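You operate a simulated robot arm through the tools that you are given. There is no shell and no other tool. Be economical: measure what you need, move in short steps, check, and stop when the job is done.

The job below is to be done with a simulated two-armed robot. You get a single attempt, and the scene is never put back.

JOB
Put the small orange cup from the lower shelf of the hanging rack on top of the sleeves carton. Fetch the purple cloth and set it on the top shelf by the door. Take the salt carton and put it on top of the beige carton. Open the table drawer. The order is free. Set down upright: salt carton.

It is judged by the outcome, as a careful person would: the job done as asked, and still so three seconds after it is handed in. It fails if anything else is knocked over, pushed out of place, dropped, spilled or broken. Flat cloth is picked up by pressing the open fingertips on it (5 to 10 N) and closing them slowly along it; thin cloth reads only 2 to 8 mm in the jaws.

ROBOT AND FRAMES
Two 7-joint arms with two-finger grippers on one trunk, on a base that drives. Base frame: it is fixed to the floor where the robot stands at the start and does not move with it; the origin is under the middle of the robot, x ahead of it, y to its left, z up. Units: mm, rad, N and s.
The left shoulder is at the start at [50, 191, 1092], the right one opposite. With the tool pointing down near the work surface each hand reaches from about 100 to 480 mm from the robot's upright axis, wherever it stands, measured 20 degrees to its own side. Places, roughly: beige carton [-500, -2000, 500]; purple cloth (10x7x3 cm) [-2000, -1500, 1000]; salt carton [-2000, -1750, 500]; sleeves carton [-2000, -2000, 500]; small orange cup (8x8x8 cm) [500, 0, 1500]; table drawer [-1800, 600, 800]; top shelf by the door [-2100, -2100, 800]. Payload 2.69 kg a hand.
Tool frame (each hand has its own): the origin (TCP) lies between the finger pads and is the grasp point; the fingertips stand 20 mm ahead of it; z points along the fingers, y is the line along which they close. Largest opening 100 mm; the body of the gripper starts 63 mm behind the TCP.
Orientation is told as [roll, pitch, yaw] about the base's x, y, z axes, in that order, counted from this pose: with the fingers straight down and closing along the base's y, the tool's x points along the base's -x, its y along +y and its z along -z.

CONTROLS
- The arms move only by the tool apply_moves. It takes "left_moves", "right_moves" or both (then of equal length, played together; a hand with none holds still); each is a list of rows, each a list of 7 numbers: the opening, from 0 (shut) to 1 (fully open), then the shift along the tool's x, y, z in mm, then the turn, a rotation vector about the tool's x, y, z in rad. In form: [[jaw, x, y, z, wx, wy, wz], ...]. A call has 1 to 20 rows; each row is the pose to reach, as a shift and turn from the pose commanded when the call began, along the tool's axes at that moment. Each row takes 0.2 s and may step no farther than 50 mm and 0.15 rad from the row before; otherwise, or with a gripper value out of range, the whole call is refused. A pose out of reach is approached as far as the arm can. The call stops where the force on the tool passes 40 N (or 10 N more than at its start, if that is more) or the arm is blocked; 0.2 s more then pass. The fingers move at their own pace (about 153 mm/s each) and stop on an object; they squeeze with about 37 N. The grip force told is the motor's: it shows also when the fingers shut on nothing. Time passes only in rows, and 0.2 s behind the last, so rows that repeat a pose let the fingers close. It gives the time, the measured TCP pose, the force on the tool (base axes), the opening and the grip force at its end, in the units of the frame above (readings bear some noise), with the torque about the TCP (base axes, N m) and any sound that the robot's microphone picked up.
- Cameras (640 x 400 px; columns grow to the right, rows downward): "scene" is now at [129.2, -13.9, 1313.6]; the picture's right is [-0.14, -0.99, 0.00], its down [-0.05, 0.01, -1.00] and it looks along [0.99, -0.14, -0.05] (base axes); focal length 214 px, centre (320, 200). "left" rides on the left gripper at [70, 19, -99] in its tool frame; the picture's right is [-0.26, 0.97, 0.00], its down [-0.75, -0.20, -0.63] and it looks along [-0.61, -0.16, 0.78] (tool axes); focal length 230 px, centre (320, 200). "right" rides on the right gripper at [70, -19, -99] in its tool frame; the picture's right is [0.26, 0.97, 0.00], its down [-0.75, 0.20, -0.63] and it looks along [-0.61, 0.16, 0.78] (tool axes); focal length 230 px, centre (320, 200). There is no depth. A picture from a camera that has moved, and an enlarged one, comes with that camera's place and axes in the base frame and with its lens.
- grab_frame(camera): a new picture of that camera. It takes no simulated time.
- raise_lower(by): slides the trunk up (or, below 0, down) by that many mm; the arms and the scene camera ride with it, the base frame stays. It gives what a move gives, with no picture.
- drive_base(legs): drives the robot by 1 to 6 legs, each [ahead, left, turn to the left] in mm, mm and rad, along the robot's own axes; the way and the turn of a leg run together, so that a leg with both is an arc; at most 1500 mm and 3.142 rad a leg. The arms and the cameras ride along, it lands a little off, and it stops where it bumps. It gives what a move gives.
- aim_head(pan, tilt): turns the head with the scene camera to pan (to the left, within 1.396 rad either way) and tilt (down, from -0.506 to 1.204), counted from straight ahead of the robot. It gives what a move gives.
- zoom(camera, box): a new picture of the part [left, top, right, bottom] of that camera's present view, enlarged. It takes no simulated time.
- sign_off(): hands the job in; it is judged then, once.

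Go step by step. Nothing tells you exact positions but the pictures and the camera data: compare them with the known pose of the tool, close in by small moves and look again before you grip or let go. The budget is 165 turns and 130 pictures, counting those below and the enlarged ones. Unless the task says otherwise, let go and move clear before handing in, and close with one line.

The tools are called after "Emit:" by a JSON object that holds its "method" and its "body". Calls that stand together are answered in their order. apply_moves: Moves the arms, as the interface text tells. Its arguments: {"type":"object","properties":{"left_moves":{"type":"array","items":{"type":"array","items":{"type":"number"}}},"right_moves":{"type":"array","items":{"type":"array","items":{"type":"number"}}}},"required":[]} The other tools are called the same way: raise_lower (by) slides the trunk up or down; drive_base (legs) drives the base; aim_head (pan, tilt) turns the head that bears the scene camera; grab_frame (camera) takes a picture; zoom (camera, box) takes an enlarged picture of a part of a camera's view; sign_off () hands the job in.

At the start:

```text
clock: 0.0
left_position: [503.3, 170.6, 1000.8]
left_orientation: [-0.001, -0.001, -0.001]
left_contact_force: [0.0, 0.6, -0.6]
left_wrist_torque: [-0.02, -0.03, -0.01]
left_gripper_width: 99.8
left_grip_force: 0.0
right_position: [348.0, -148.4, 1000.7]
right_orientation: [0.003, -0.002, -0.003]
right_contact_force: [0.9, -0.1, -0.6]
right_wrist_torque: [0.03, -0.03, -0.01]
right_gripper_width: 100.0
right_grip_force: 0.1
trunk travel left (down, up): [-150.0, 173.0]
robot x, y, heading: [-0.5, -1.1, -0.006]
head pan, tilt: [-0.136, 0.045]
```

scene: 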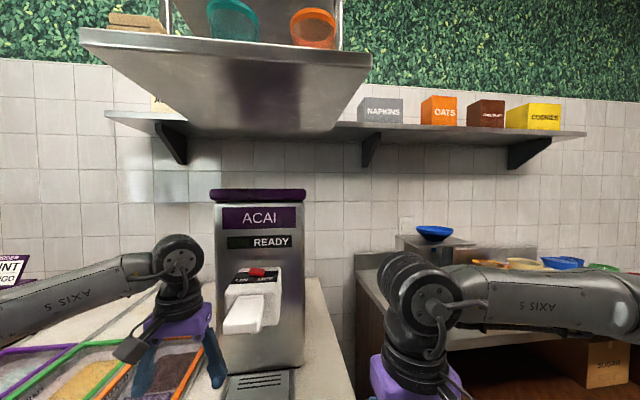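
right: 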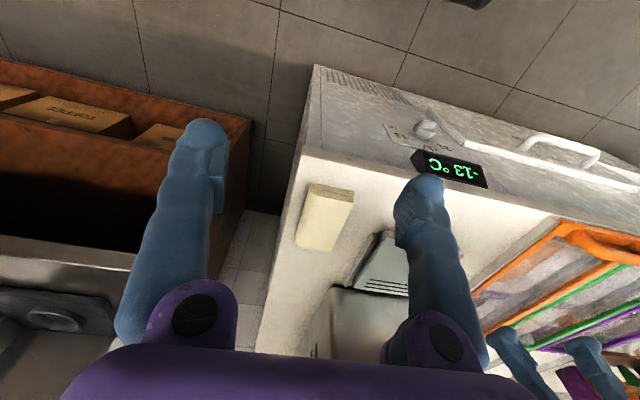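
left: 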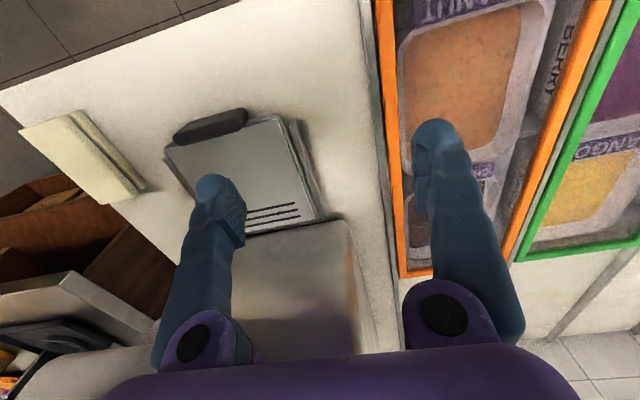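

I see the hanging rack above the acai machine with an orange cup and a teal cup on its lower shelf. I'll look up and around first.

Emit:
{"method": "aim_head", "body": {"pan": 0.0, "tilt": -0.4}}

Emit:
{"method": "grab_frame", "body": {"camera": "scene"}}

Emit:
{"method": "aim_head", "body": {"pan": -1.39, "tilt": 0.3}}

Emit:
{"method": "grab_frame", "body": {"camera": "scene"}}

Emit:
{"method": "aim_head", "body": {"pan": 1.39, "tilt": 0.3}}

Emit:
{"method": "grab_frame", "body": {"camera": "scene"}}

```text
clock: 0.9
left_position: [504.2, 170.3, 1000.5]
left_orientation: [0.0, -0.001, -0.001]
left_contact_force: [0.9, -0.3, -0.9]
left_wrist_torque: [-0.01, -0.03, -0.02]
left_gripper_width: 100.3
left_grip_force: 0.0
right_position: [346.1, -149.4, 999.6]
right_orientation: [0.002, -0.002, -0.001]
right_contact_force: [0.0, 0.8, 0.5]
right_wrist_torque: [-0.01, 0.02, 0.02]
right_gripper_width: 100.0
right_grip_force: 0.0
trunk travel left (down, up): [-150.0, 173.0]
robot x, y, heading: [2.2, 3.3, 0.001]
head pan, tilt: [0.0, -0.4]
```

```text
126 pictures are left
camera scene: at [112.2, -1.5, 1350.7], right [0.0, -1.0, 0.0], down [0.39, 0.0, -0.92], along [0.92, 0.0, 0.39], focal length 214 px, centre (320, 200)
```

scene: 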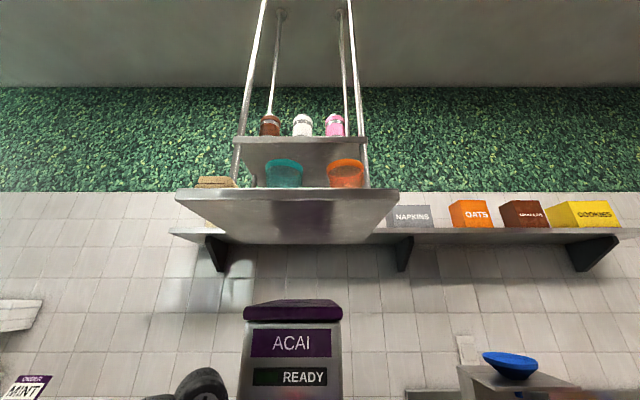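

```text
clock: 2.4
left_position: [504.2, 169.9, 999.4]
left_orientation: [0.0, 0.001, 0.001]
left_contact_force: [-0.1, 1.1, 0.8]
left_wrist_torque: [-0.01, 0.01, -0.01]
left_gripper_width: 100.0
left_grip_force: 0.0
right_position: [346.8, -149.4, 1000.6]
right_orientation: [0.001, -0.002, -0.002]
right_contact_force: [-1.5, 0.2, -0.6]
right_wrist_torque: [0.02, 0.01, -0.02]
right_gripper_width: 100.0
right_grip_force: 0.0
trunk travel left (down, up): [-150.0, 173.0]
robot x, y, heading: [-0.6, 0.6, -0.003]
head pan, tilt: [-1.389, 0.3]
```

```text
125 pictures are left
camera scene: at [55.9, -93.3, 1290.0], right [-0.98, -0.18, 0.0], down [-0.05, 0.29, -0.96], along [0.17, -0.94, -0.3], focal length 214 px, centre (320, 200)
```

scene: 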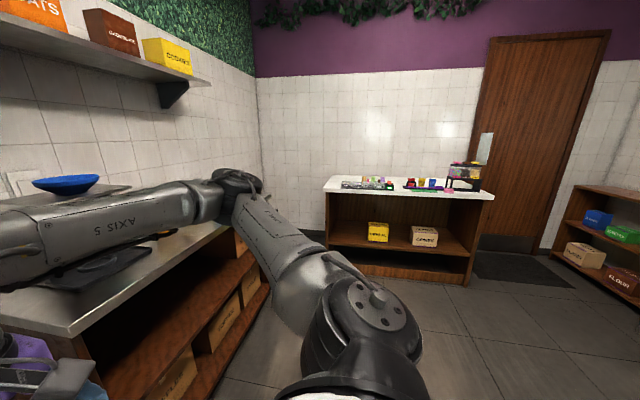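

```text
clock: 4.9
left_position: [504.8, 170.8, 999.7]
left_orientation: [0.0, 0.0, 0.0]
left_contact_force: [0.7, 0.4, 1.2]
left_wrist_torque: [-0.05, 0.01, 0.01]
left_gripper_width: 100.1
left_grip_force: 0.1
right_position: [347.4, -148.3, 1001.3]
right_orientation: [0.001, 0.0, -0.001]
right_contact_force: [0.5, -0.2, 0.2]
right_wrist_torque: [-0.01, -0.02, 0.04]
right_gripper_width: 100.0
right_grip_force: 0.1
trunk travel left (down, up): [-150.0, 173.0]
robot x, y, heading: [0.3, 2.2, -0.004]
head pan, tilt: [1.389, 0.3]
```

```text
124 pictures are left
camera scene: at [55.9, 90.3, 1290.0], right [0.98, -0.18, 0.0], down [-0.05, -0.29, -0.96], along [0.17, 0.94, -0.3], focal length 214 px, centre (320, 200)
```

scene: 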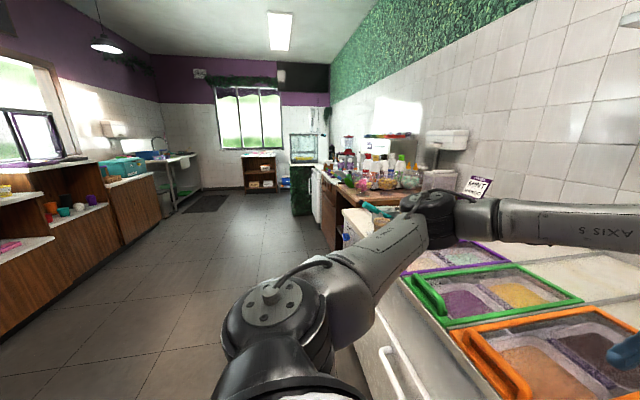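

The cup seems near [497,-53,1540], close to a hanger rod. I'll zoom in on the rack for detail after raising the trunk so that the view is more level.

Emit:
{"method": "raise_lower", "body": {"by": 170}}

Emit:
{"method": "aim_head", "body": {"pan": 0.0, "tilt": -0.15}}

Emit:
{"method": "zoom", "body": {"camera": "scene", "box": [160, 20, 480, 220]}}

```text
clock: 6.8
left_position: [504.6, 170.7, 1169.1]
left_orientation: [0.0, -0.001, 0.0]
left_contact_force: [0.5, 0.0, -0.4]
left_wrist_torque: [0.0, 0.02, 0.0]
left_gripper_width: 100.2
left_grip_force: 0.1
right_position: [348.3, -146.7, 1169.7]
right_orientation: [0.002, 0.001, 0.0]
right_contact_force: [0.1, 1.3, -0.9]
right_wrist_torque: [0.0, -0.02, 0.01]
right_gripper_width: 100.2
right_grip_force: 0.2
trunk travel left (down, up): [-320.0, 3.0]
robot x, y, heading: [-1.5, -1.3, 0.001]
head pan, tilt: [1.389, 0.3]
```

```text
clock: 8.3
left_position: [504.2, 169.5, 1169.9]
left_orientation: [0.001, -0.001, 0.0]
left_contact_force: [0.8, -0.4, -0.3]
left_wrist_torque: [-0.01, -0.01, 0.01]
left_gripper_width: 100.1
left_grip_force: 0.0
right_position: [346.3, -147.2, 1170.9]
right_orientation: [0.003, -0.002, -0.002]
right_contact_force: [1.2, -0.7, -1.2]
right_wrist_torque: [0.02, -0.02, 0.02]
right_gripper_width: 100.0
right_grip_force: 0.1
trunk travel left (down, up): [-320.0, 3.0]
robot x, y, heading: [-2.2, -4.0, 0.001]
head pan, tilt: [0.0, -0.15]
```

```text
2.00 times, centred on (320, 120) of scene
camera zoom: at [124.3, -1.4, 1500.9], right [0.0, -1.0, 0.0], down [0.15, 0.0, -0.99], along [0.99, 0.0, 0.15], focal length 429 px, centre (320, 360)
```

zoom: 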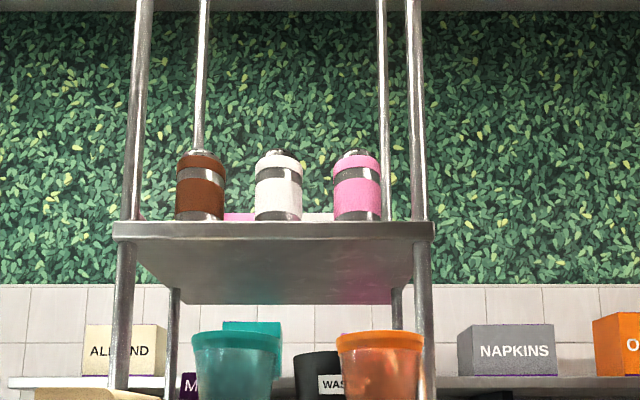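

Emit:
{"method": "aim_head", "body": {"pan": 0.0, "tilt": 0.1}}

Emit:
{"method": "zoom", "body": {"camera": "scene", "box": [240, 100, 400, 200]}}

Emit:
{"method": "grab_frame", "body": {"camera": "scene"}}

```text
clock: 9.1
left_position: [503.9, 170.2, 1169.9]
left_orientation: [0.001, 0.001, 0.0]
left_contact_force: [-0.5, 0.0, 0.3]
left_wrist_torque: [0.0, 0.0, 0.0]
left_gripper_width: 100.0
left_grip_force: 0.0
right_position: [346.6, -147.9, 1171.1]
right_orientation: [0.003, -0.001, -0.002]
right_contact_force: [-0.1, -0.6, -0.3]
right_wrist_torque: [-0.01, 0.02, -0.03]
right_gripper_width: 99.8
right_grip_force: 0.1
trunk travel left (down, up): [-320.0, 3.0]
robot x, y, heading: [0.3, 2.3, -0.003]
head pan, tilt: [0.0, 0.099]
```

```text
4.00 times, centred on (320, 150) of scene
camera zoom: at [131.0, -1.5, 1478.7], right [0.0, -1.0, 0.0], down [-0.1, 0.0, -1.0], along [1.0, 0.0, -0.1], focal length 858 px, centre (320, 400)
```

zoom: 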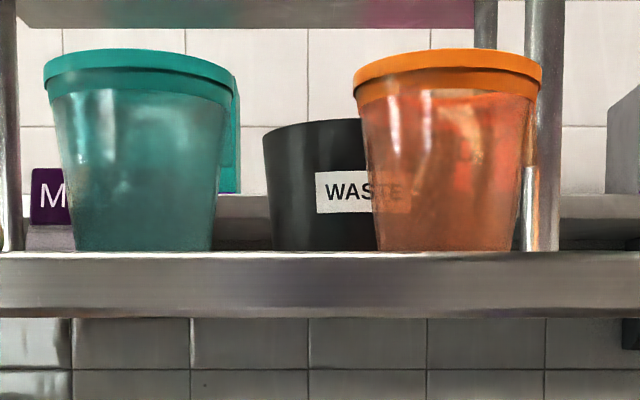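

```text
121 pictures are left
camera scene: at [131.0, -1.5, 1478.7], right [0.0, -1.0, 0.0], down [-0.1, 0.0, -1.0], along [1.0, 0.0, -0.1], focal length 214 px, centre (320, 200)
```

scene: 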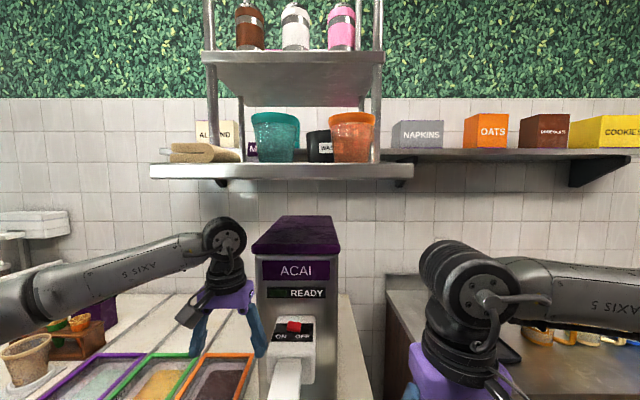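

The cup is about [506,-55], with its rim at z 1580 and the shelf at z 1500, and a rod stands just behind it on the right. I'll bring the right hand up in front of the rack, pitched 30° below horizontal and yawed a little left so that the right finger stays clear of that rod.

Emit:
{"method": "apply_moves", "body": {"right_moves": [[1, -3.5, 5.5, -44.5, -0.01575, -0.1042, -0.02718], [1, -7, 11, -89, -0.0315, -0.2084, -0.05436], [1, -10.5, 16.5, -133.5, -0.04725, -0.3126, -0.08154], [1, -14, 22, -178, -0.063, -0.4168, -0.1087], [1, -17.5, 27.5, -222.5, -0.07875, -0.521, -0.1359], [1, -21, 33, -267, -0.0945, -0.6252, -0.1631], [1, -24.5, 38.5, -311.5, -0.11025, -0.7294, -0.19026], [1, -28, 44, -356, -0.126, -0.8336, -0.21744], [1, -31.5, 49.5, -400.5, -0.14175, -0.9378, -0.24462], [1, -35, 55, -445, -0.1575, -1.042, -0.2718]]}}

Emit:
{"method": "grab_frame", "body": {"camera": "scene"}}

Emit:
{"method": "grab_frame", "body": {"camera": "right"}}

```text
clock: 11.3
left_position: [504.8, 170.6, 1169.6]
left_orientation: [-0.001, -0.001, 0.0]
left_contact_force: [-0.3, 0.2, -0.2]
left_wrist_torque: [-0.03, 0.0, 0.02]
left_gripper_width: 100.1
left_grip_force: 0.0
right_position: [381.3, -91.2, 1615.0]
right_orientation: [-0.001, -1.052, 0.3]
right_contact_force: [0.4, -0.4, -0.2]
right_wrist_torque: [-0.03, 0.03, -0.03]
right_gripper_width: 100.0
right_grip_force: 0.1
trunk travel left (down, up): [-320.0, 3.0]
robot x, y, heading: [1.0, -1.2, 0.001]
head pan, tilt: [0.0, 0.099]
```

```text
120 pictures are left
camera scene: at [130.4, -1.1, 1478.7], right [0.0, -1.0, 0.0], down [-0.1, 0.0, -1.0], along [1.0, 0.0, -0.1], focal length 214 px, centre (320, 200)
```

scene: 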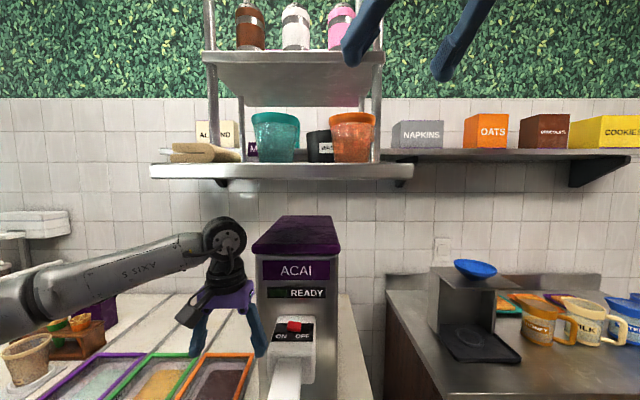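

```text
119 pictures are left
camera right: at [271.9, -146.1, 1602.5], right [-0.41, 0.89, -0.22], down [-0.23, 0.14, 0.96], along [0.89, 0.44, 0.14], focal length 230 px, centre (320, 200)
```

right: 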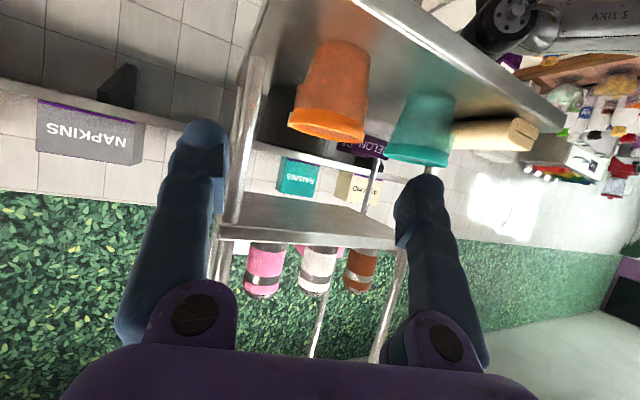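

The two views together put the cup at about [475,-53], with its rim near z 1575. I'll line up and go partway in.

Emit:
{"method": "apply_moves", "body": {"right_moves": [[1, 10, 4, 20, 0, 0, 0], [1, 19, 9, 45, 0, 0, 0], [1, 19, 9, 65, 0, 0, 0]]}}

Emit:
{"method": "grab_frame", "body": {"camera": "right"}}

Emit:
{"method": "zoom", "body": {"camera": "scene", "box": [240, 60, 480, 210]}}

```text
clock: 12.1
left_position: [505.1, 170.1, 1169.2]
left_orientation: [-0.002, -0.003, -0.002]
left_contact_force: [0.4, -0.2, -0.1]
left_wrist_torque: [0.03, 0.0, -0.01]
left_gripper_width: 100.1
left_grip_force: 0.1
right_position: [425.2, -71.2, 1565.0]
right_orientation: [0.004, -1.051, 0.295]
right_contact_force: [0.4, -0.1, 0.7]
right_wrist_torque: [0.0, -0.02, -0.01]
right_gripper_width: 99.9
right_grip_force: 0.0
trunk travel left (down, up): [-320.0, 3.0]
robot x, y, heading: [1.8, -5.8, 0.002]
head pan, tilt: [0.0, 0.099]
```

```text
118 pictures are left
camera right: at [315.5, -125.2, 1553.7], right [-0.41, 0.89, -0.22], down [-0.22, 0.14, 0.96], along [0.89, 0.44, 0.14], focal length 230 px, centre (320, 200)
```

right: 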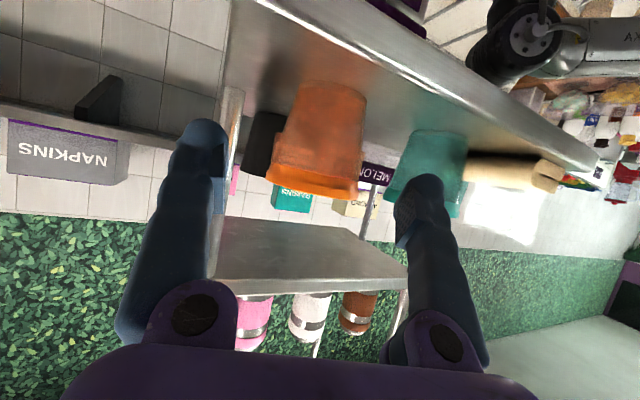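

```text
2.67 times, centred on (360, 135) of scene
camera zoom: at [131.6, -1.5, 1478.6], right [0.0, -1.0, 0.0], down [-0.1, 0.0, -0.99], along [0.99, 0.0, -0.1], focal length 572 px, centre (213, 373)
```

zoom: 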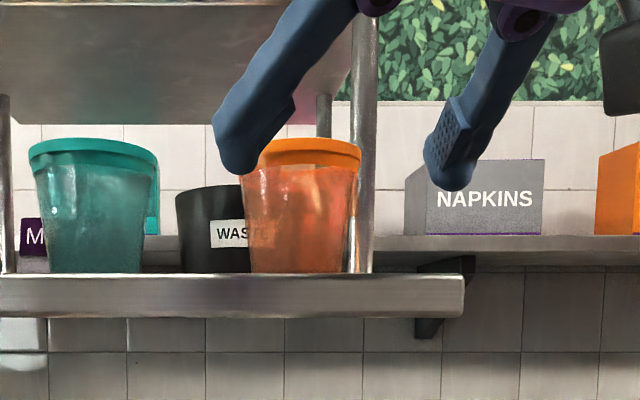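

The approach axis runs through the cup's mid-height and both fingers look clear of the rod and the teal cup. I'll narrow the jaws slightly and go in.

Emit:
{"method": "apply_moves", "body": {"right_moves": [[0.9, 0, 2, 15, 0, 0, 0], [0.9, 0, 3, 30, 0, 0, 0], [0.9, 0, 3, 45, 0, 0, 0]]}}

Emit:
{"method": "grab_frame", "body": {"camera": "right"}}

Emit:
{"method": "zoom", "body": {"camera": "scene", "box": [240, 60, 480, 210]}}

```text
clock: 12.9
left_position: [504.0, 169.4, 1168.8]
left_orientation: [-0.001, 0.0, -0.001]
left_contact_force: [0.8, -0.4, 0.6]
left_wrist_torque: [0.02, 0.0, 0.01]
left_gripper_width: 99.7
left_grip_force: 0.2
right_position: [460.3, -56.0, 1544.6]
right_orientation: [0.001, -1.053, 0.297]
right_contact_force: [-0.5, 0.4, -0.3]
right_wrist_torque: [0.01, 0.01, -0.02]
right_gripper_width: 90.1
right_grip_force: 0.1
trunk travel left (down, up): [-320.0, 3.0]
robot x, y, heading: [0.5, -1.1, -0.003]
head pan, tilt: [0.0, 0.099]
```

```text
116 pictures are left
camera right: at [351.9, -112.4, 1532.0], right [-0.41, 0.89, -0.22], down [-0.23, 0.14, 0.96], along [0.89, 0.44, 0.14], focal length 230 px, centre (320, 200)
```

right: 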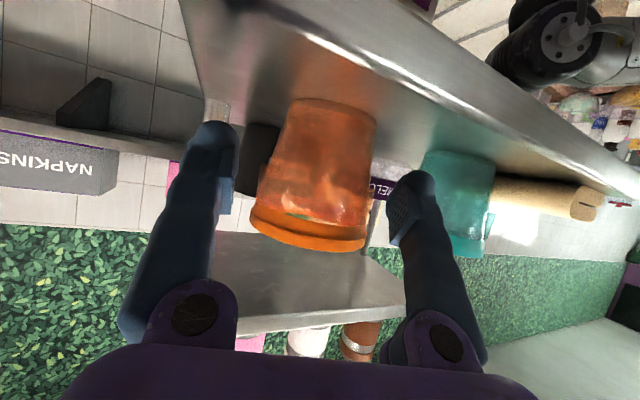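

```text
2.67 times, centred on (360, 135) of scene
camera zoom: at [131.5, -1.5, 1478.6], right [0.0, -1.0, 0.0], down [-0.1, 0.0, -0.99], along [0.99, 0.0, -0.1], focal length 572 px, centre (213, 373)
```

zoom: 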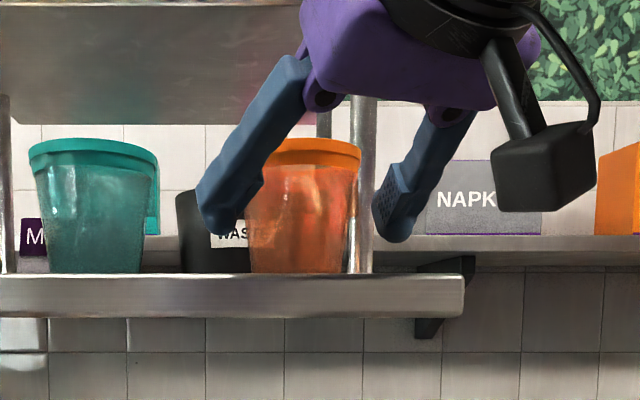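

The cup centre reads as [473,-54] and the fingers are nearly around it. I'll advance another 18 mm and then close.

Emit:
{"method": "apply_moves", "body": {"right_moves": [[0.9, 0, 0, 9, 0, 0, 0], [0.9, 0, 0, 18, 0, 0, 0], [0.75, 0, 0, 18, 0, 0, 0], [0.6, 0, 0, 18, 0, 0, 0], [0.4, 0, 0, 18, 0, 0, 0], [0.4, 0, 0, 18, 0, 0, 0]]}}

Emit:
{"method": "grab_frame", "body": {"camera": "right"}}

```text
clock: 14.3
left_position: [505.3, 170.8, 1171.2]
left_orientation: [0.0, 0.0, -0.002]
left_contact_force: [-0.4, 0.0, 0.1]
left_wrist_torque: [-0.03, -0.02, 0.0]
left_gripper_width: 100.0
left_grip_force: 0.1
right_position: [475.2, -52.7, 1534.5]
right_orientation: [0.002, -1.051, 0.296]
right_contact_force: [0.1, 0.5, 0.4]
right_wrist_torque: [-0.01, 0.0, 0.01]
right_gripper_width: 64.3
right_grip_force: 37.1
trunk travel left (down, up): [-320.0, 3.0]
robot x, y, heading: [-3.0, 1.3, -0.0]
head pan, tilt: [0.0, 0.099]
```

```text
114 pictures are left
camera right: at [365.8, -108.1, 1523.1], right [-0.41, 0.89, -0.22], down [-0.23, 0.14, 0.96], along [0.89, 0.44, 0.14], focal length 230 px, centre (320, 200)
```

right: 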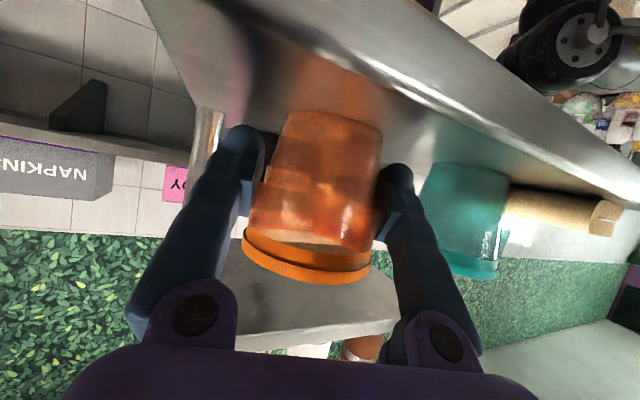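

The cup is gripped at 64 mm. I'll lift it 40 mm and draw it straight back.

Emit:
{"method": "apply_moves", "body": {"right_moves": [[0.4, -9, 0, -5, 0, 0, 0], [0.4, -17, 0, -10, 0, 0, 0], [0.4, -26, 0, -15, 0, 0, 0], [0.4, -35, 0, -20, 0, 0, 0], [0.4, -20, 9, -46, 0, 0, 0], [0.4, -4, 18, -72, 0, 0, 0], [0.4, 12, 28, -99, 0, 0, 0], [0.4, 28, 39, -126, 0, 0, 0], [0.4, 36, 44, -144, 0, 0, 0]]}}

Emit:
{"method": "grab_frame", "body": {"camera": "scene"}}

Emit:
{"method": "grab_frame", "body": {"camera": "right"}}

```text
clock: 16.3
left_position: [502.8, 170.7, 1170.6]
left_orientation: [0.0, 0.0, -0.001]
left_contact_force: [0.8, 0.0, 0.0]
left_wrist_torque: [-0.02, 0.0, 0.0]
left_gripper_width: 100.1
left_grip_force: 0.2
right_position: [324.7, -51.2, 1574.6]
right_orientation: [0.007, -1.05, 0.293]
right_contact_force: [-0.1, -0.7, 0.5]
right_wrist_torque: [0.0, 0.02, 0.02]
right_gripper_width: 62.0
right_grip_force: 37.2
trunk travel left (down, up): [-320.0, 3.0]
robot x, y, heading: [1.3, -1.7, 0.003]
head pan, tilt: [0.0, 0.099]
```

```text
113 pictures are left
camera scene: at [130.6, -1.6, 1479.2], right [0.0, -1.0, 0.0], down [-0.09, 0.0, -1.0], along [1.0, 0.0, -0.09], focal length 214 px, centre (320, 200)
```

scene: 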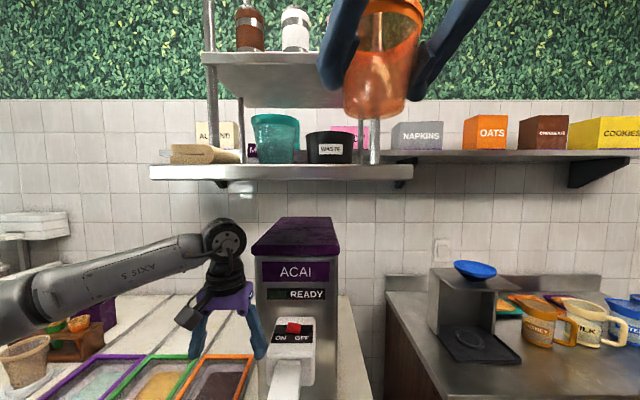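

```text
112 pictures are left
camera right: at [215.8, -107.3, 1564.1], right [-0.41, 0.89, -0.22], down [-0.22, 0.14, 0.96], along [0.89, 0.44, 0.14], focal length 230 px, centre (320, 200)
```

right: 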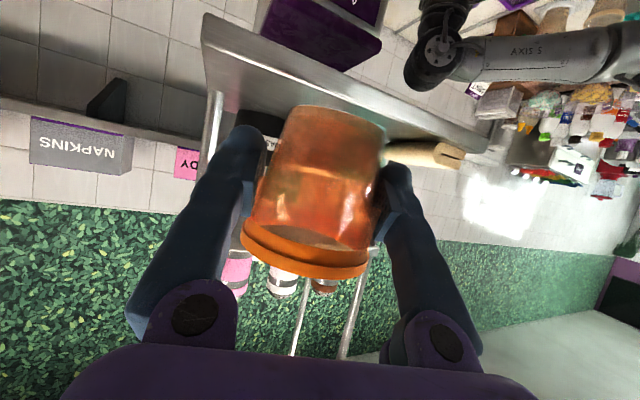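

The cup is held upright. I'll back away from the counter and turn right to look at the -y end of the room.

Emit:
{"method": "drive_base", "body": {"legs": [[-450, 0, 0], [0, 0, -1.571]]}}

Emit:
{"method": "aim_head", "body": {"pan": -0.7, "tilt": 0.45}}

Emit:
{"method": "grab_frame", "body": {"camera": "scene"}}

Emit:
{"method": "aim_head", "body": {"pan": -1.39, "tilt": 0.45}}

Emit:
{"method": "grab_frame", "body": {"camera": "scene"}}

```text
clock: 22.9
left_position: [-286.6, -504.8, 1171.2]
left_orientation: [-0.002, 0.001, -1.58]
left_contact_force: [0.6, 0.0, 0.3]
left_wrist_torque: [0.03, 0.0, -0.03]
left_gripper_width: 100.2
left_grip_force: 0.1
right_position: [-507.2, -323.4, 1576.0]
right_orientation: [0.002, -1.051, -1.283]
right_contact_force: [-0.1, 0.3, -0.3]
right_wrist_torque: [0.01, -0.01, -0.02]
right_gripper_width: 61.9
right_grip_force: 37.4
trunk travel left (down, up): [-320.0, 3.0]
robot x, y, heading: [-453.6, 1.6, -1.576]
head pan, tilt: [0.0, 0.099]
```

```text
clock: 23.9
left_position: [-286.4, -504.1, 1170.3]
left_orientation: [0.0, -0.001, -1.58]
left_contact_force: [0.2, 0.4, -0.8]
left_wrist_torque: [-0.02, 0.02, -0.01]
left_gripper_width: 99.9
left_grip_force: 0.1
right_position: [-507.3, -323.6, 1574.5]
right_orientation: [0.0, -1.05, -1.283]
right_contact_force: [-16.4, -5.1, -4.7]
right_wrist_torque: [-0.35, -0.64, 1.86]
right_gripper_width: 61.9
right_grip_force: 37.2
trunk travel left (down, up): [-320.0, 3.0]
robot x, y, heading: [-449.5, 1.8, -1.581]
head pan, tilt: [-0.7, 0.45]
```

```text
111 pictures are left
camera scene: at [-510.4, -112.8, 1450.8], right [-0.78, 0.62, 0.0], down [0.24, 0.31, -0.92], along [-0.57, -0.72, -0.39], focal length 214 px, centre (320, 200)
```

scene: 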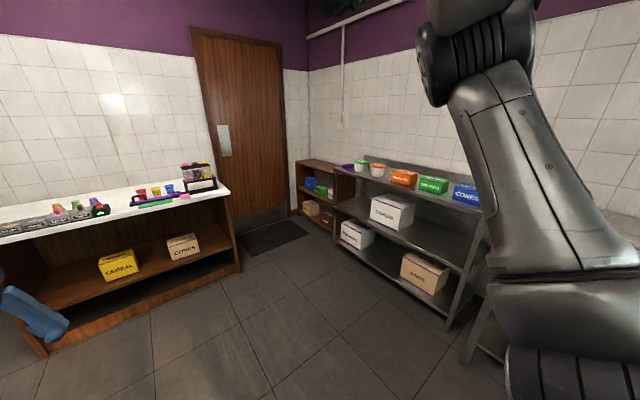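

```text
clock: 25.0
left_position: [-287.5, -505.0, 1169.2]
left_orientation: [-0.001, 0.0, -1.579]
left_contact_force: [0.0, 0.0, -0.1]
left_wrist_torque: [0.01, -0.02, 0.01]
left_gripper_width: 99.9
left_grip_force: 0.1
right_position: [-506.8, -323.0, 1575.3]
right_orientation: [0.002, -1.052, -1.283]
right_contact_force: [0.4, 0.2, -0.2]
right_wrist_torque: [-0.02, -0.03, 0.0]
right_gripper_width: 62.0
right_grip_force: 37.6
trunk travel left (down, up): [-320.0, 3.0]
robot x, y, heading: [-453.3, 3.3, -1.581]
head pan, tilt: [-1.389, 0.45]
```

```text
110 pictures are left
camera scene: at [-543.5, -55.8, 1446.1], right [-0.17, 0.99, 0.0], down [0.43, 0.07, -0.9], along [-0.89, -0.15, -0.44], focal length 214 px, centre (320, 200)
```

scene: 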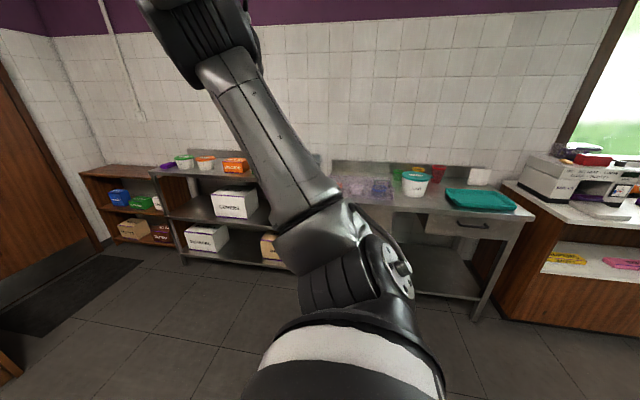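

The brown shelf by the door, the steel rack and the drawer table all stand along the -x wall. I'll drive closer and read the labels.

Emit:
{"method": "drive_base", "body": {"legs": [[900, 0, 0], [0, 0, -1.571]]}}

Emit:
{"method": "aim_head", "body": {"pan": 0.35, "tilt": 0.5}}

Emit:
{"method": "grab_frame", "body": {"camera": "scene"}}

```text
clock: 33.6
left_position: [-971.9, -1061.4, 1169.5]
left_orientation: [0.0, 0.0, 3.123]
left_contact_force: [0.5, 0.2, -0.7]
left_wrist_torque: [-0.01, -0.01, 0.01]
left_gripper_width: 99.9
left_grip_force: 0.0
right_position: [-788.1, -842.7, 1576.0]
right_orientation: [0.001, -1.054, -2.863]
right_contact_force: [0.4, -0.2, -0.9]
right_wrist_torque: [0.02, 0.01, 0.01]
right_gripper_width: 61.7
right_grip_force: 36.8
trunk travel left (down, up): [-320.0, 3.0]
robot x, y, heading: [-462.4, -900.2, 3.127]
head pan, tilt: [-1.389, 0.45]
```

```text
clock: 35.3
left_position: [-972.1, -1062.5, 1169.2]
left_orientation: [0.0, 0.002, 3.124]
left_contact_force: [0.2, -0.9, 0.3]
left_wrist_torque: [-0.01, 0.02, -0.02]
left_gripper_width: 99.9
left_grip_force: 0.0
right_position: [-788.5, -842.8, 1575.3]
right_orientation: [0.002, -1.054, -2.863]
right_contact_force: [0.4, -0.3, -1.2]
right_wrist_torque: [0.01, -0.01, 0.0]
right_gripper_width: 61.8
right_grip_force: 37.1
trunk travel left (down, up): [-320.0, 3.0]
robot x, y, heading: [-467.1, -905.3, 3.125]
head pan, tilt: [0.351, 0.499]
```

```text
109 pictures are left
camera scene: at [-591.7, -930.9, 1441.6], right [-0.33, 0.95, 0.0], down [0.45, 0.16, -0.88], along [-0.83, -0.29, -0.48], focal length 214 px, centre (320, 200)
```

scene: 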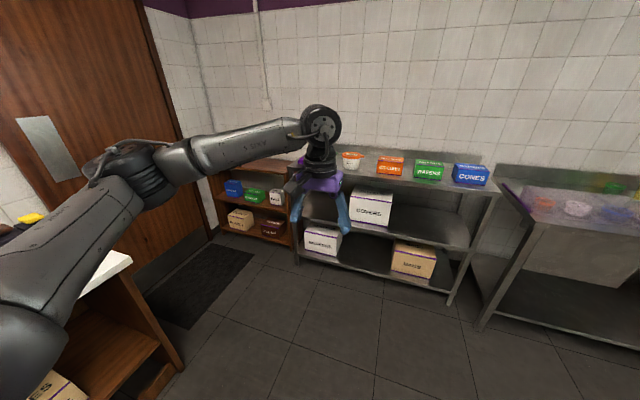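

Emit:
{"method": "zoom", "body": {"camera": "scene", "box": [200, 140, 360, 260]}}

Emit:
{"method": "zoom", "body": {"camera": "scene", "box": [330, 140, 530, 290]}}

```text
3.33 times, centred on (280, 200) of scene
camera zoom: at [-591.7, -930.9, 1441.6], right [-0.33, 0.95, 0.0], down [0.45, 0.16, -0.88], along [-0.83, -0.29, -0.48], focal length 715 px, centre (453, 200)
```

zoom: 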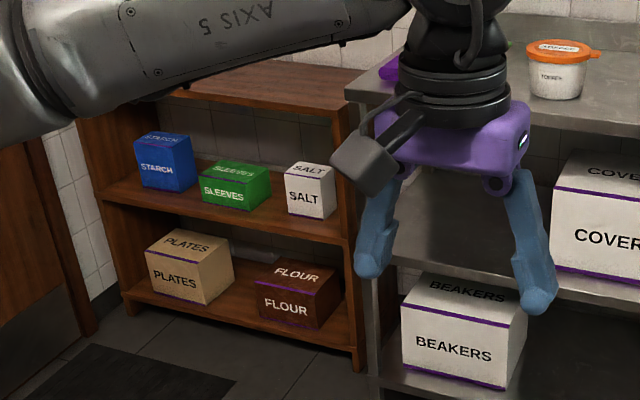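

```text
2.67 times, centred on (430, 215) of scene
camera zoom: at [-591.7, -930.9, 1441.6], right [-0.33, 0.95, 0.0], down [0.45, 0.16, -0.88], along [-0.83, -0.29, -0.48], focal length 572 px, centre (27, 160)
```

zoom: 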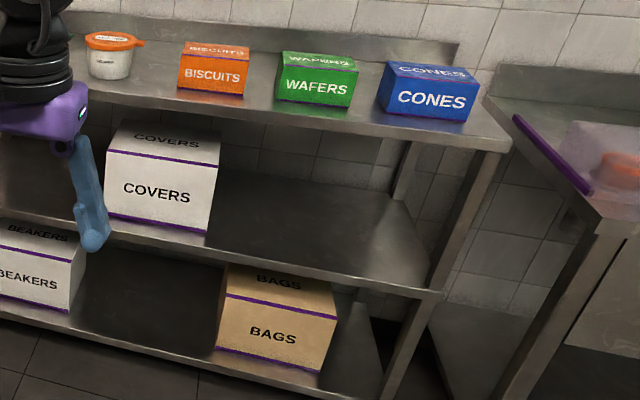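

The door shelf's middle board holds starch, sleeves (green) and salt (white), and its top board is empty. I'll pull the left hand back for a clearer view and drive in front of this shelf.

Emit:
{"method": "apply_moves", "body": {"left_moves": [[1, 45, 15, 0, 0, 0, 0], [1, 90, 30, 0, 0, 0, 0], [1, 135, 45, 0, 0, 0, 0], [1, 180, 60, 0, 0, 0, 0], [1, 220, 80, 0, 0, 0, 0]]}}

Emit:
{"method": "drive_base", "body": {"legs": [[820, 0, 0], [0, 1050, 0]]}}

Emit:
{"method": "aim_head", "body": {"pan": 0.0, "tilt": 0.75}}

Emit:
{"method": "grab_frame", "body": {"camera": "scene"}}

```text
clock: 36.5
left_position: [-753.8, -1144.0, 1170.4]
left_orientation: [-0.001, -0.003, 3.127]
left_contact_force: [0.2, -0.5, -0.2]
left_wrist_torque: [0.01, 0.04, -0.02]
left_gripper_width: 99.8
left_grip_force: 0.1
right_position: [-788.9, -843.8, 1576.9]
right_orientation: [0.001, -1.051, -2.861]
right_contact_force: [0.4, -0.7, 0.3]
right_wrist_torque: [-0.01, -0.02, -0.02]
right_gripper_width: 61.6
right_grip_force: 36.5
trunk travel left (down, up): [-320.0, 3.0]
robot x, y, heading: [-466.1, -902.2, 3.127]
head pan, tilt: [0.351, 0.499]
```

```text
clock: 50.2
left_position: [-1608.9, -2185.0, 1171.5]
left_orientation: [0.001, -0.001, 3.124]
left_contact_force: [0.1, 0.1, 0.1]
left_wrist_torque: [0.01, 0.02, -0.01]
left_gripper_width: 100.1
left_grip_force: 0.0
right_position: [-1643.3, -1885.9, 1575.9]
right_orientation: [0.001, -1.05, -2.862]
right_contact_force: [-0.4, -0.1, -0.1]
right_wrist_torque: [-0.01, 0.01, -0.02]
right_gripper_width: 61.8
right_grip_force: 37.7
trunk travel left (down, up): [-320.0, 3.0]
robot x, y, heading: [-1322.5, -1938.7, 3.12]
head pan, tilt: [0.351, 0.499]
```

```text
clock: 51.0
left_position: [-1608.3, -2186.5, 1171.7]
left_orientation: [0.0, 0.001, 3.124]
left_contact_force: [0.7, -0.6, -0.4]
left_wrist_torque: [-0.01, 0.02, 0.02]
left_gripper_width: 99.8
left_grip_force: 0.0
right_position: [-1643.2, -1885.3, 1574.5]
right_orientation: [0.002, -1.053, -2.864]
right_contact_force: [-0.1, -0.1, -0.5]
right_wrist_torque: [0.02, -0.02, 0.03]
right_gripper_width: 61.8
right_grip_force: 36.6
trunk travel left (down, up): [-320.0, 3.0]
robot x, y, heading: [-1322.8, -1943.1, 3.122]
head pan, tilt: [0.0, 0.75]
```

```text
106 pictures are left
camera scene: at [-1443.5, -1942.2, 1419.7], right [0.02, 1.0, 0.0], down [0.68, -0.01, -0.73], along [-0.73, 0.01, -0.68], focal length 214 px, centre (320, 200)
```

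scene: 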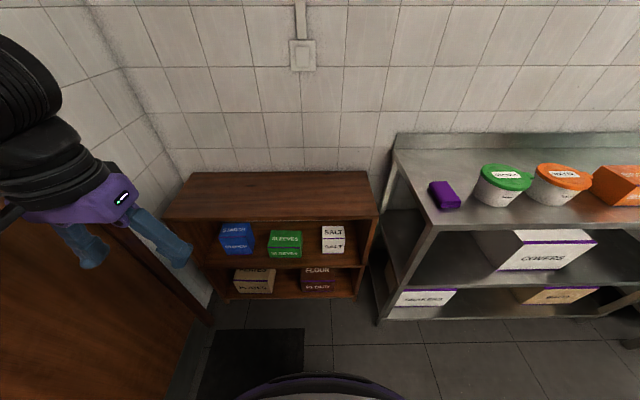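

Emit:
{"method": "zoom", "body": {"camera": "scene", "box": [190, 200, 390, 310]}}

Emit:
{"method": "zoom", "body": {"camera": "scene", "box": [380, 140, 540, 240]}}

```text
3.20 times, centred on (290, 255) of scene
camera zoom: at [-1443.5, -1942.2, 1419.7], right [0.02, 1.0, 0.0], down [0.68, -0.01, -0.73], along [-0.73, 0.01, -0.68], focal length 686 px, centre (416, 24)
```

zoom: 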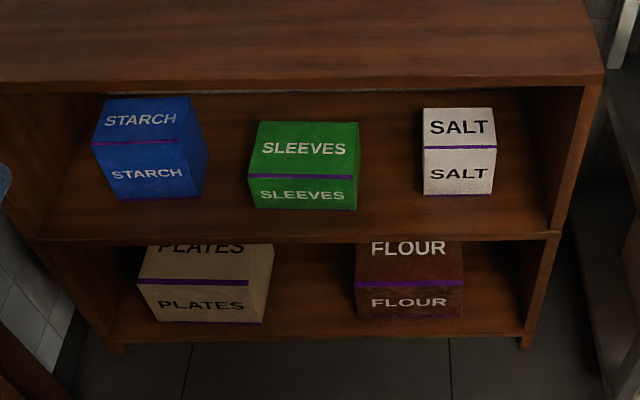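

```text
4.00 times, centred on (460, 190) of scene
camera zoom: at [-1443.5, -1942.2, 1419.7], right [0.02, 1.0, 0.0], down [0.68, -0.01, -0.73], along [-0.73, 0.01, -0.68], focal length 858 px, centre (-240, 240)
```

zoom: 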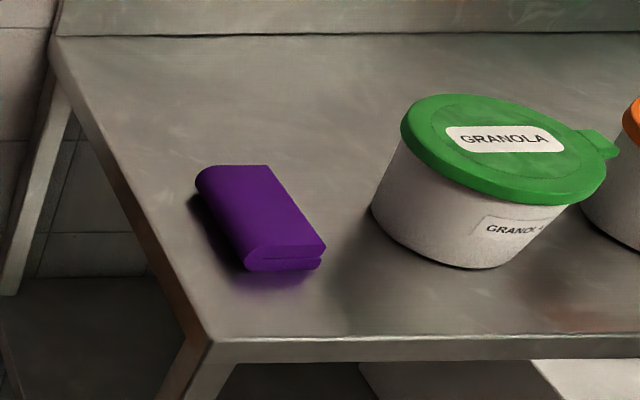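

Measured: the shelf front is at x≈-2024, with the middle board at z≈396 and the top at z≈797. The sleeves top is about [-2141,-2115,488]. The salt is about 87 deep, 120 wide and 127 tall, centred near [-2153,-1860]. I'll move in front of the sleeves, lower the trunk, and extend and lower the cup.

Emit:
{"method": "drive_base", "body": {"legs": [[50, 240, 0.02]]}}

Emit:
{"method": "raise_lower", "body": {"by": -318}}

Emit:
{"method": "grab_frame", "body": {"camera": "scene"}}

```text
clock: 52.5
left_position: [-1617.5, -2237.1, 1178.1]
left_orientation: [0.015, 0.003, 3.12]
left_contact_force: [-0.3, 0.0, 0.5]
left_wrist_torque: [0.0, 0.03, 0.0]
left_gripper_width: 100.0
left_grip_force: 0.0
right_position: [-1649.9, -1932.8, 1578.3]
right_orientation: [0.042, -1.066, -2.895]
right_contact_force: [0.0, 0.1, 0.5]
right_wrist_torque: [0.03, 0.03, -0.02]
right_gripper_width: 61.7
right_grip_force: 37.0
trunk travel left (down, up): [-320.0, 3.0]
robot x, y, heading: [-1336.6, -2014.1, 3.129]
head pan, tilt: [0.0, 0.75]
stopped in leg 1: the robot was blocked; the commanded pose is now the measured one
```

```text
clock: 55.6
left_position: [-1621.9, -2238.2, 862.9]
left_orientation: [0.028, 0.001, 3.114]
left_contact_force: [0.0, 0.5, 0.3]
left_wrist_torque: [0.01, 0.02, -0.02]
left_gripper_width: 99.8
left_grip_force: 0.1
right_position: [-1653.5, -1930.0, 1258.5]
right_orientation: [0.068, -1.068, -2.916]
right_contact_force: [0.6, 0.5, 0.0]
right_wrist_torque: [-0.01, 0.03, 0.01]
right_gripper_width: 61.9
right_grip_force: 36.8
trunk travel left (down, up): [-2.0, 321.0]
robot x, y, heading: [-1335.5, -2015.5, 3.131]
head pan, tilt: [0.0, 0.75]
```

```text
103 pictures are left
camera scene: at [-1454.1, -1990.3, 1102.1], right [0.01, 1.0, -0.04], down [0.68, -0.03, -0.74], along [-0.74, -0.01, -0.68], focal length 214 px, centre (320, 200)
```

scene: 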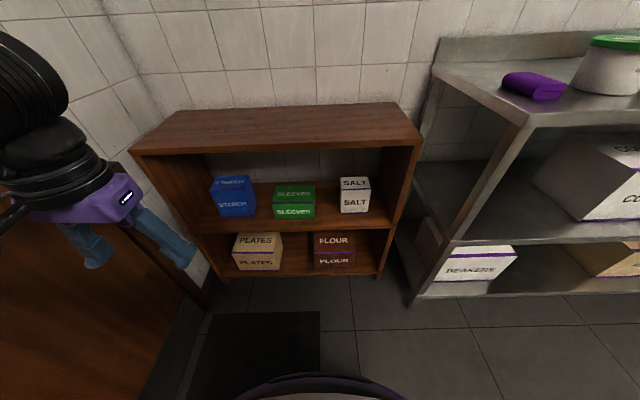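

The drive was blocked and the robot leans slightly, so something on its left touches. I'll look left.

Emit:
{"method": "drive_base", "body": {"legs": [[0, -60, 0]]}}

Emit:
{"method": "aim_head", "body": {"pan": 1.3, "tilt": 0.6}}

Emit:
{"method": "grab_frame", "body": {"camera": "scene"}}

```text
clock: 56.9
left_position: [-1625.2, -2200.5, 850.9]
left_orientation: [-0.006, 0.011, 3.121]
left_contact_force: [0.1, 0.2, -0.4]
left_wrist_torque: [0.0, 0.0, 0.02]
left_gripper_width: 99.9
left_grip_force: 0.0
right_position: [-1660.8, -1902.3, 1258.1]
right_orientation: [0.002, -1.053, -2.86]
right_contact_force: [-0.3, -0.8, -1.1]
right_wrist_torque: [0.01, -0.02, 0.02]
right_gripper_width: 61.7
right_grip_force: 36.7
trunk travel left (down, up): [-2.0, 321.0]
robot x, y, heading: [-1330.7, -1959.1, 3.131]
head pan, tilt: [0.0, 0.75]
```

```text
clock: 58.3
left_position: [-1625.2, -2199.8, 850.8]
left_orientation: [-0.006, 0.013, 3.121]
left_contact_force: [-0.8, 0.7, -0.2]
left_wrist_torque: [-0.04, -0.01, 0.01]
left_gripper_width: 100.1
left_grip_force: 0.0
right_position: [-1660.6, -1902.4, 1258.0]
right_orientation: [0.003, -1.052, -2.859]
right_contact_force: [0.0, 0.8, 0.8]
right_wrist_torque: [-0.01, 0.0, 0.02]
right_gripper_width: 61.4
right_grip_force: 37.3
trunk travel left (down, up): [-2.0, 321.0]
robot x, y, heading: [-1334.7, -1959.9, 3.127]
head pan, tilt: [1.3, 0.6]
```

```text
102 pictures are left
camera scene: at [-1401.4, -2044.4, 1114.5], right [-0.96, 0.28, 0.0], down [0.16, 0.54, -0.83], along [-0.23, -0.79, -0.56], focal length 214 px, centre (320, 200)
```

scene: 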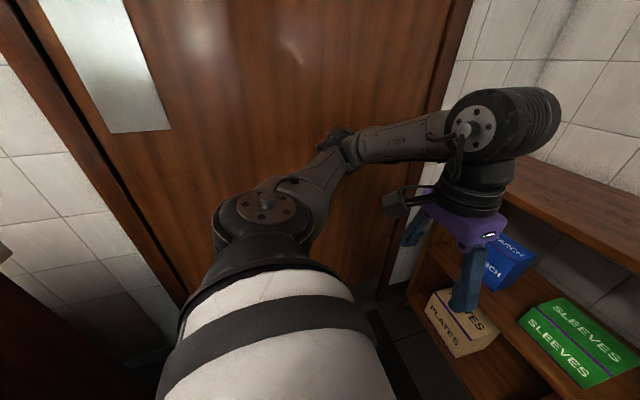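

The left elbow touched the door; it sticks out when that hand is pulled back. I'll raise the left hand into the mirror image of the right hand's high pose, to bring its elbow up and in.

Emit:
{"method": "apply_moves", "body": {"left_moves": [[1, -3.5, -4, -40, 0.01575, -0.1042, 0.02718], [1, -7, -8, -80, 0.0315, -0.2084, 0.05436], [1, -10.5, -12, -120, 0.04725, -0.3126, 0.08154], [1, -14, -16, -160, 0.063, -0.4168, 0.1087], [1, -17.5, -20, -200, 0.07875, -0.521, 0.1359], [1, -21, -24, -240, 0.0945, -0.6252, 0.1631], [1, -24.5, -28, -280, 0.11025, -0.7294, 0.19026], [1, -28, -32, -320, 0.126, -0.8336, 0.21744], [1, -31.5, -36, -360, 0.14175, -0.9378, 0.24462], [1, -35, -40, -400, 0.1575, -1.042, 0.2718]]}}

Emit:
{"method": "grab_frame", "body": {"camera": "scene"}}

```text
clock: 60.5
left_position: [-1660.4, -2161.0, 1250.5]
left_orientation: [-0.013, -1.041, 2.833]
left_contact_force: [-0.5, 0.7, -0.8]
left_wrist_torque: [-0.01, -0.03, -0.01]
left_gripper_width: 100.0
left_grip_force: 0.0
right_position: [-1660.1, -1904.3, 1257.6]
right_orientation: [0.0, -1.052, -2.859]
right_contact_force: [-0.3, 0.3, 0.6]
right_wrist_torque: [0.01, 0.01, 0.01]
right_gripper_width: 61.4
right_grip_force: 37.1
trunk travel left (down, up): [-2.0, 321.0]
robot x, y, heading: [-1336.5, -1958.1, 3.129]
head pan, tilt: [1.3, 0.6]
```

```text
101 pictures are left
camera scene: at [-1401.2, -2044.3, 1114.5], right [-0.96, 0.28, 0.0], down [0.16, 0.54, -0.83], along [-0.23, -0.79, -0.56], focal length 214 px, centre (320, 200)
```

scene: 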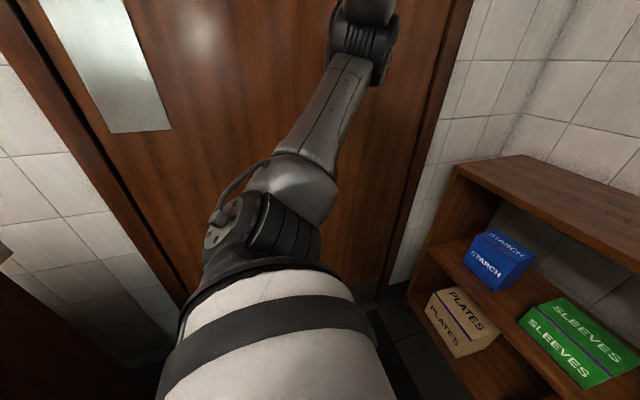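

The elbow is now tucked in. I'll drive left and look ahead again.

Emit:
{"method": "drive_base", "body": {"legs": [[0, 130, 0]]}}

Emit:
{"method": "aim_head", "body": {"pan": 0.0, "tilt": 0.65}}

Emit:
{"method": "grab_frame", "body": {"camera": "scene"}}

```text
clock: 62.2
left_position: [-1658.2, -2256.9, 1252.5]
left_orientation: [0.011, -1.032, 2.798]
left_contact_force: [0.2, -0.2, 0.4]
left_wrist_torque: [0.03, -0.02, -0.01]
left_gripper_width: 100.1
left_grip_force: 0.0
right_position: [-1656.8, -2003.3, 1259.2]
right_orientation: [0.018, -1.061, -2.873]
right_contact_force: [0.1, -0.7, -0.1]
right_wrist_torque: [0.01, 0.02, 0.0]
right_gripper_width: 61.5
right_grip_force: 37.2
trunk travel left (down, up): [-2.0, 321.0]
robot x, y, heading: [-1334.2, -2063.5, 3.127]
head pan, tilt: [1.3, 0.6]
stopped in leg 1: the robot was blocked; the commanded pose is now the measured one
```

```text
clock: 63.7
left_position: [-1659.9, -2256.5, 1252.5]
left_orientation: [0.013, -1.032, 2.799]
left_contact_force: [-0.6, -0.1, 0.6]
left_wrist_torque: [0.01, 0.0, 0.01]
left_gripper_width: 100.2
left_grip_force: 0.0
right_position: [-1656.5, -2002.5, 1258.6]
right_orientation: [0.024, -1.059, -2.877]
right_contact_force: [0.1, 0.0, -0.5]
right_wrist_torque: [0.0, 0.04, 0.0]
right_gripper_width: 61.6
right_grip_force: 36.6
trunk travel left (down, up): [-2.0, 321.0]
robot x, y, heading: [-1337.1, -2068.1, 3.127]
head pan, tilt: [0.0, 0.649]
```

```text
100 pictures are left
camera scene: at [-1461.5, -2060.0, 1110.6], right [0.01, 1.0, -0.01], down [0.6, -0.02, -0.8], along [-0.8, 0.0, -0.6], focal length 214 px, centre (320, 200)
```

scene: 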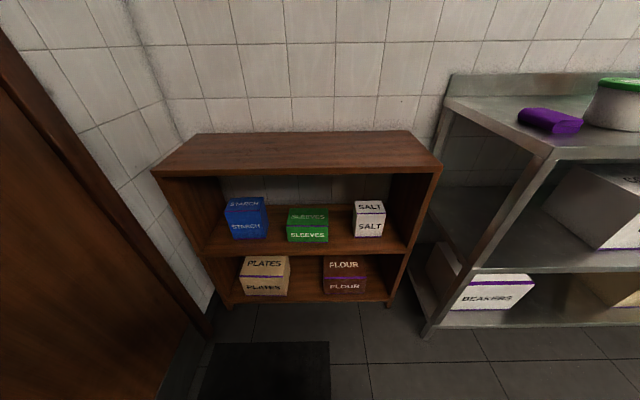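

The left elbow still reaches the door, so I'll approach slightly diagonally: back off to the right, then turn 0.25 to the left.

Emit:
{"method": "drive_base", "body": {"legs": [[0, -110, 0], [0, 0, 0.25]]}}

```text
clock: 66.1
left_position: [-1602.3, -2230.9, 1249.2]
left_orientation: [-0.014, -1.034, 3.069]
left_contact_force: [0.7, 0.5, 0.7]
left_wrist_torque: [-0.01, 0.01, -0.04]
left_gripper_width: 100.1
left_grip_force: 0.2
right_position: [-1663.2, -1983.6, 1257.8]
right_orientation: [0.004, -1.051, -2.612]
right_contact_force: [0.4, -0.7, -0.8]
right_wrist_torque: [-0.01, 0.02, 0.0]
right_gripper_width: 61.2
right_grip_force: 37.4
trunk travel left (down, up): [-2.0, 321.0]
robot x, y, heading: [-1334.3, -1960.0, -2.907]
head pan, tilt: [0.0, 0.649]
```

Now I lower the cup in front of the shelf.

Emit:
{"method": "apply_moves", "body": {"right_moves": [[0.4, 32.6, 0, 32.7, 0, 0, 0], [0.4, 65.2, 0, 65.3, 0, 0, 0], [0.4, 97.8, 0, 98, 0, 0, 0], [0.4, 130.4, 0, 130.7, 0, 0, 0], [0.4, 163, 0, 163.3, 0, 0, 0], [0.4, 195.6, 0, 196, 0, 0, 0], [0.4, 228.2, 0, 228.7, 0, 0, 0], [0.4, 260.8, 0, 261.3, 0, 0, 0], [0.4, 293.4, 0, 294, 0, 0, 0], [0.4, 326, 0, 326.7, 0, 0, 0], [0.4, 358.6, 0, 359.3, 0, 0, 0], [0.4, 391.2, 0, 392, 0, 0, 0], [0.4, 423.8, 0, 424.7, 0, 0, 0], [0.4, 456.4, 0, 457.3, 0, 0, 0], [0.4, 489, 0, 490, 0, 0, 0]]}}

Emit:
{"method": "grab_frame", "body": {"camera": "scene"}}

Emit:
{"method": "grab_frame", "body": {"camera": "right"}}

```text
clock: 66.7
left_position: [-1602.5, -2231.5, 1250.7]
left_orientation: [-0.009, -1.034, 3.066]
left_contact_force: [0.2, -0.4, 1.2]
left_wrist_torque: [-0.03, -0.03, -0.01]
left_gripper_width: 100.0
left_grip_force: 0.0
right_position: [-1695.5, -1982.4, 1201.4]
right_orientation: [0.154, -1.055, -2.794]
right_contact_force: [-6.4, -0.2, 28.2]
right_wrist_torque: [0.51, -3.63, 0.05]
right_gripper_width: 61.3
right_grip_force: 37.2
trunk travel left (down, up): [-2.0, 321.0]
robot x, y, heading: [-1335.2, -1957.2, -2.907]
head pan, tilt: [0.0, 0.649]
stopped in row 2 (right hand): the force on the tool passed its limit at 46 N (the readings are from after the stop); the commanded pose is now the measured one
```

```text
99 pictures are left
camera scene: at [-1454.2, -1990.4, 1101.5], right [-0.25, 0.97, 0.0], down [0.66, 0.17, -0.73], along [-0.71, -0.18, -0.68], focal length 214 px, centre (320, 200)
```

scene: 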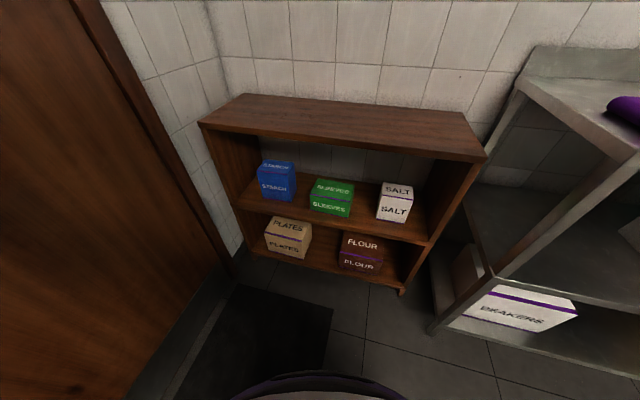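

```text
98 pictures are left
camera right: at [-1597.2, -1914.2, 1187.9], right [0.57, -0.81, -0.15], down [0.22, -0.03, 0.98], along [-0.79, -0.59, 0.16], focal length 230 px, centre (320, 200)
```

right: 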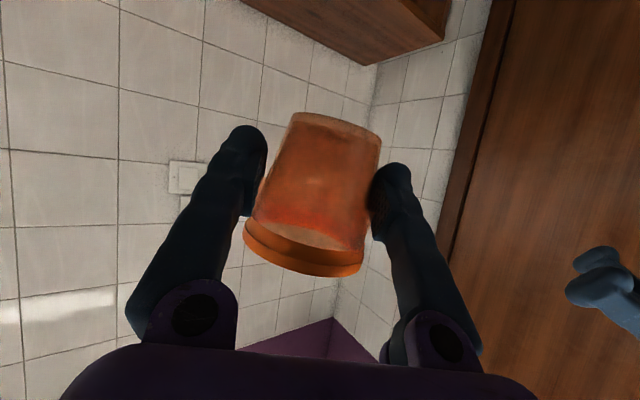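

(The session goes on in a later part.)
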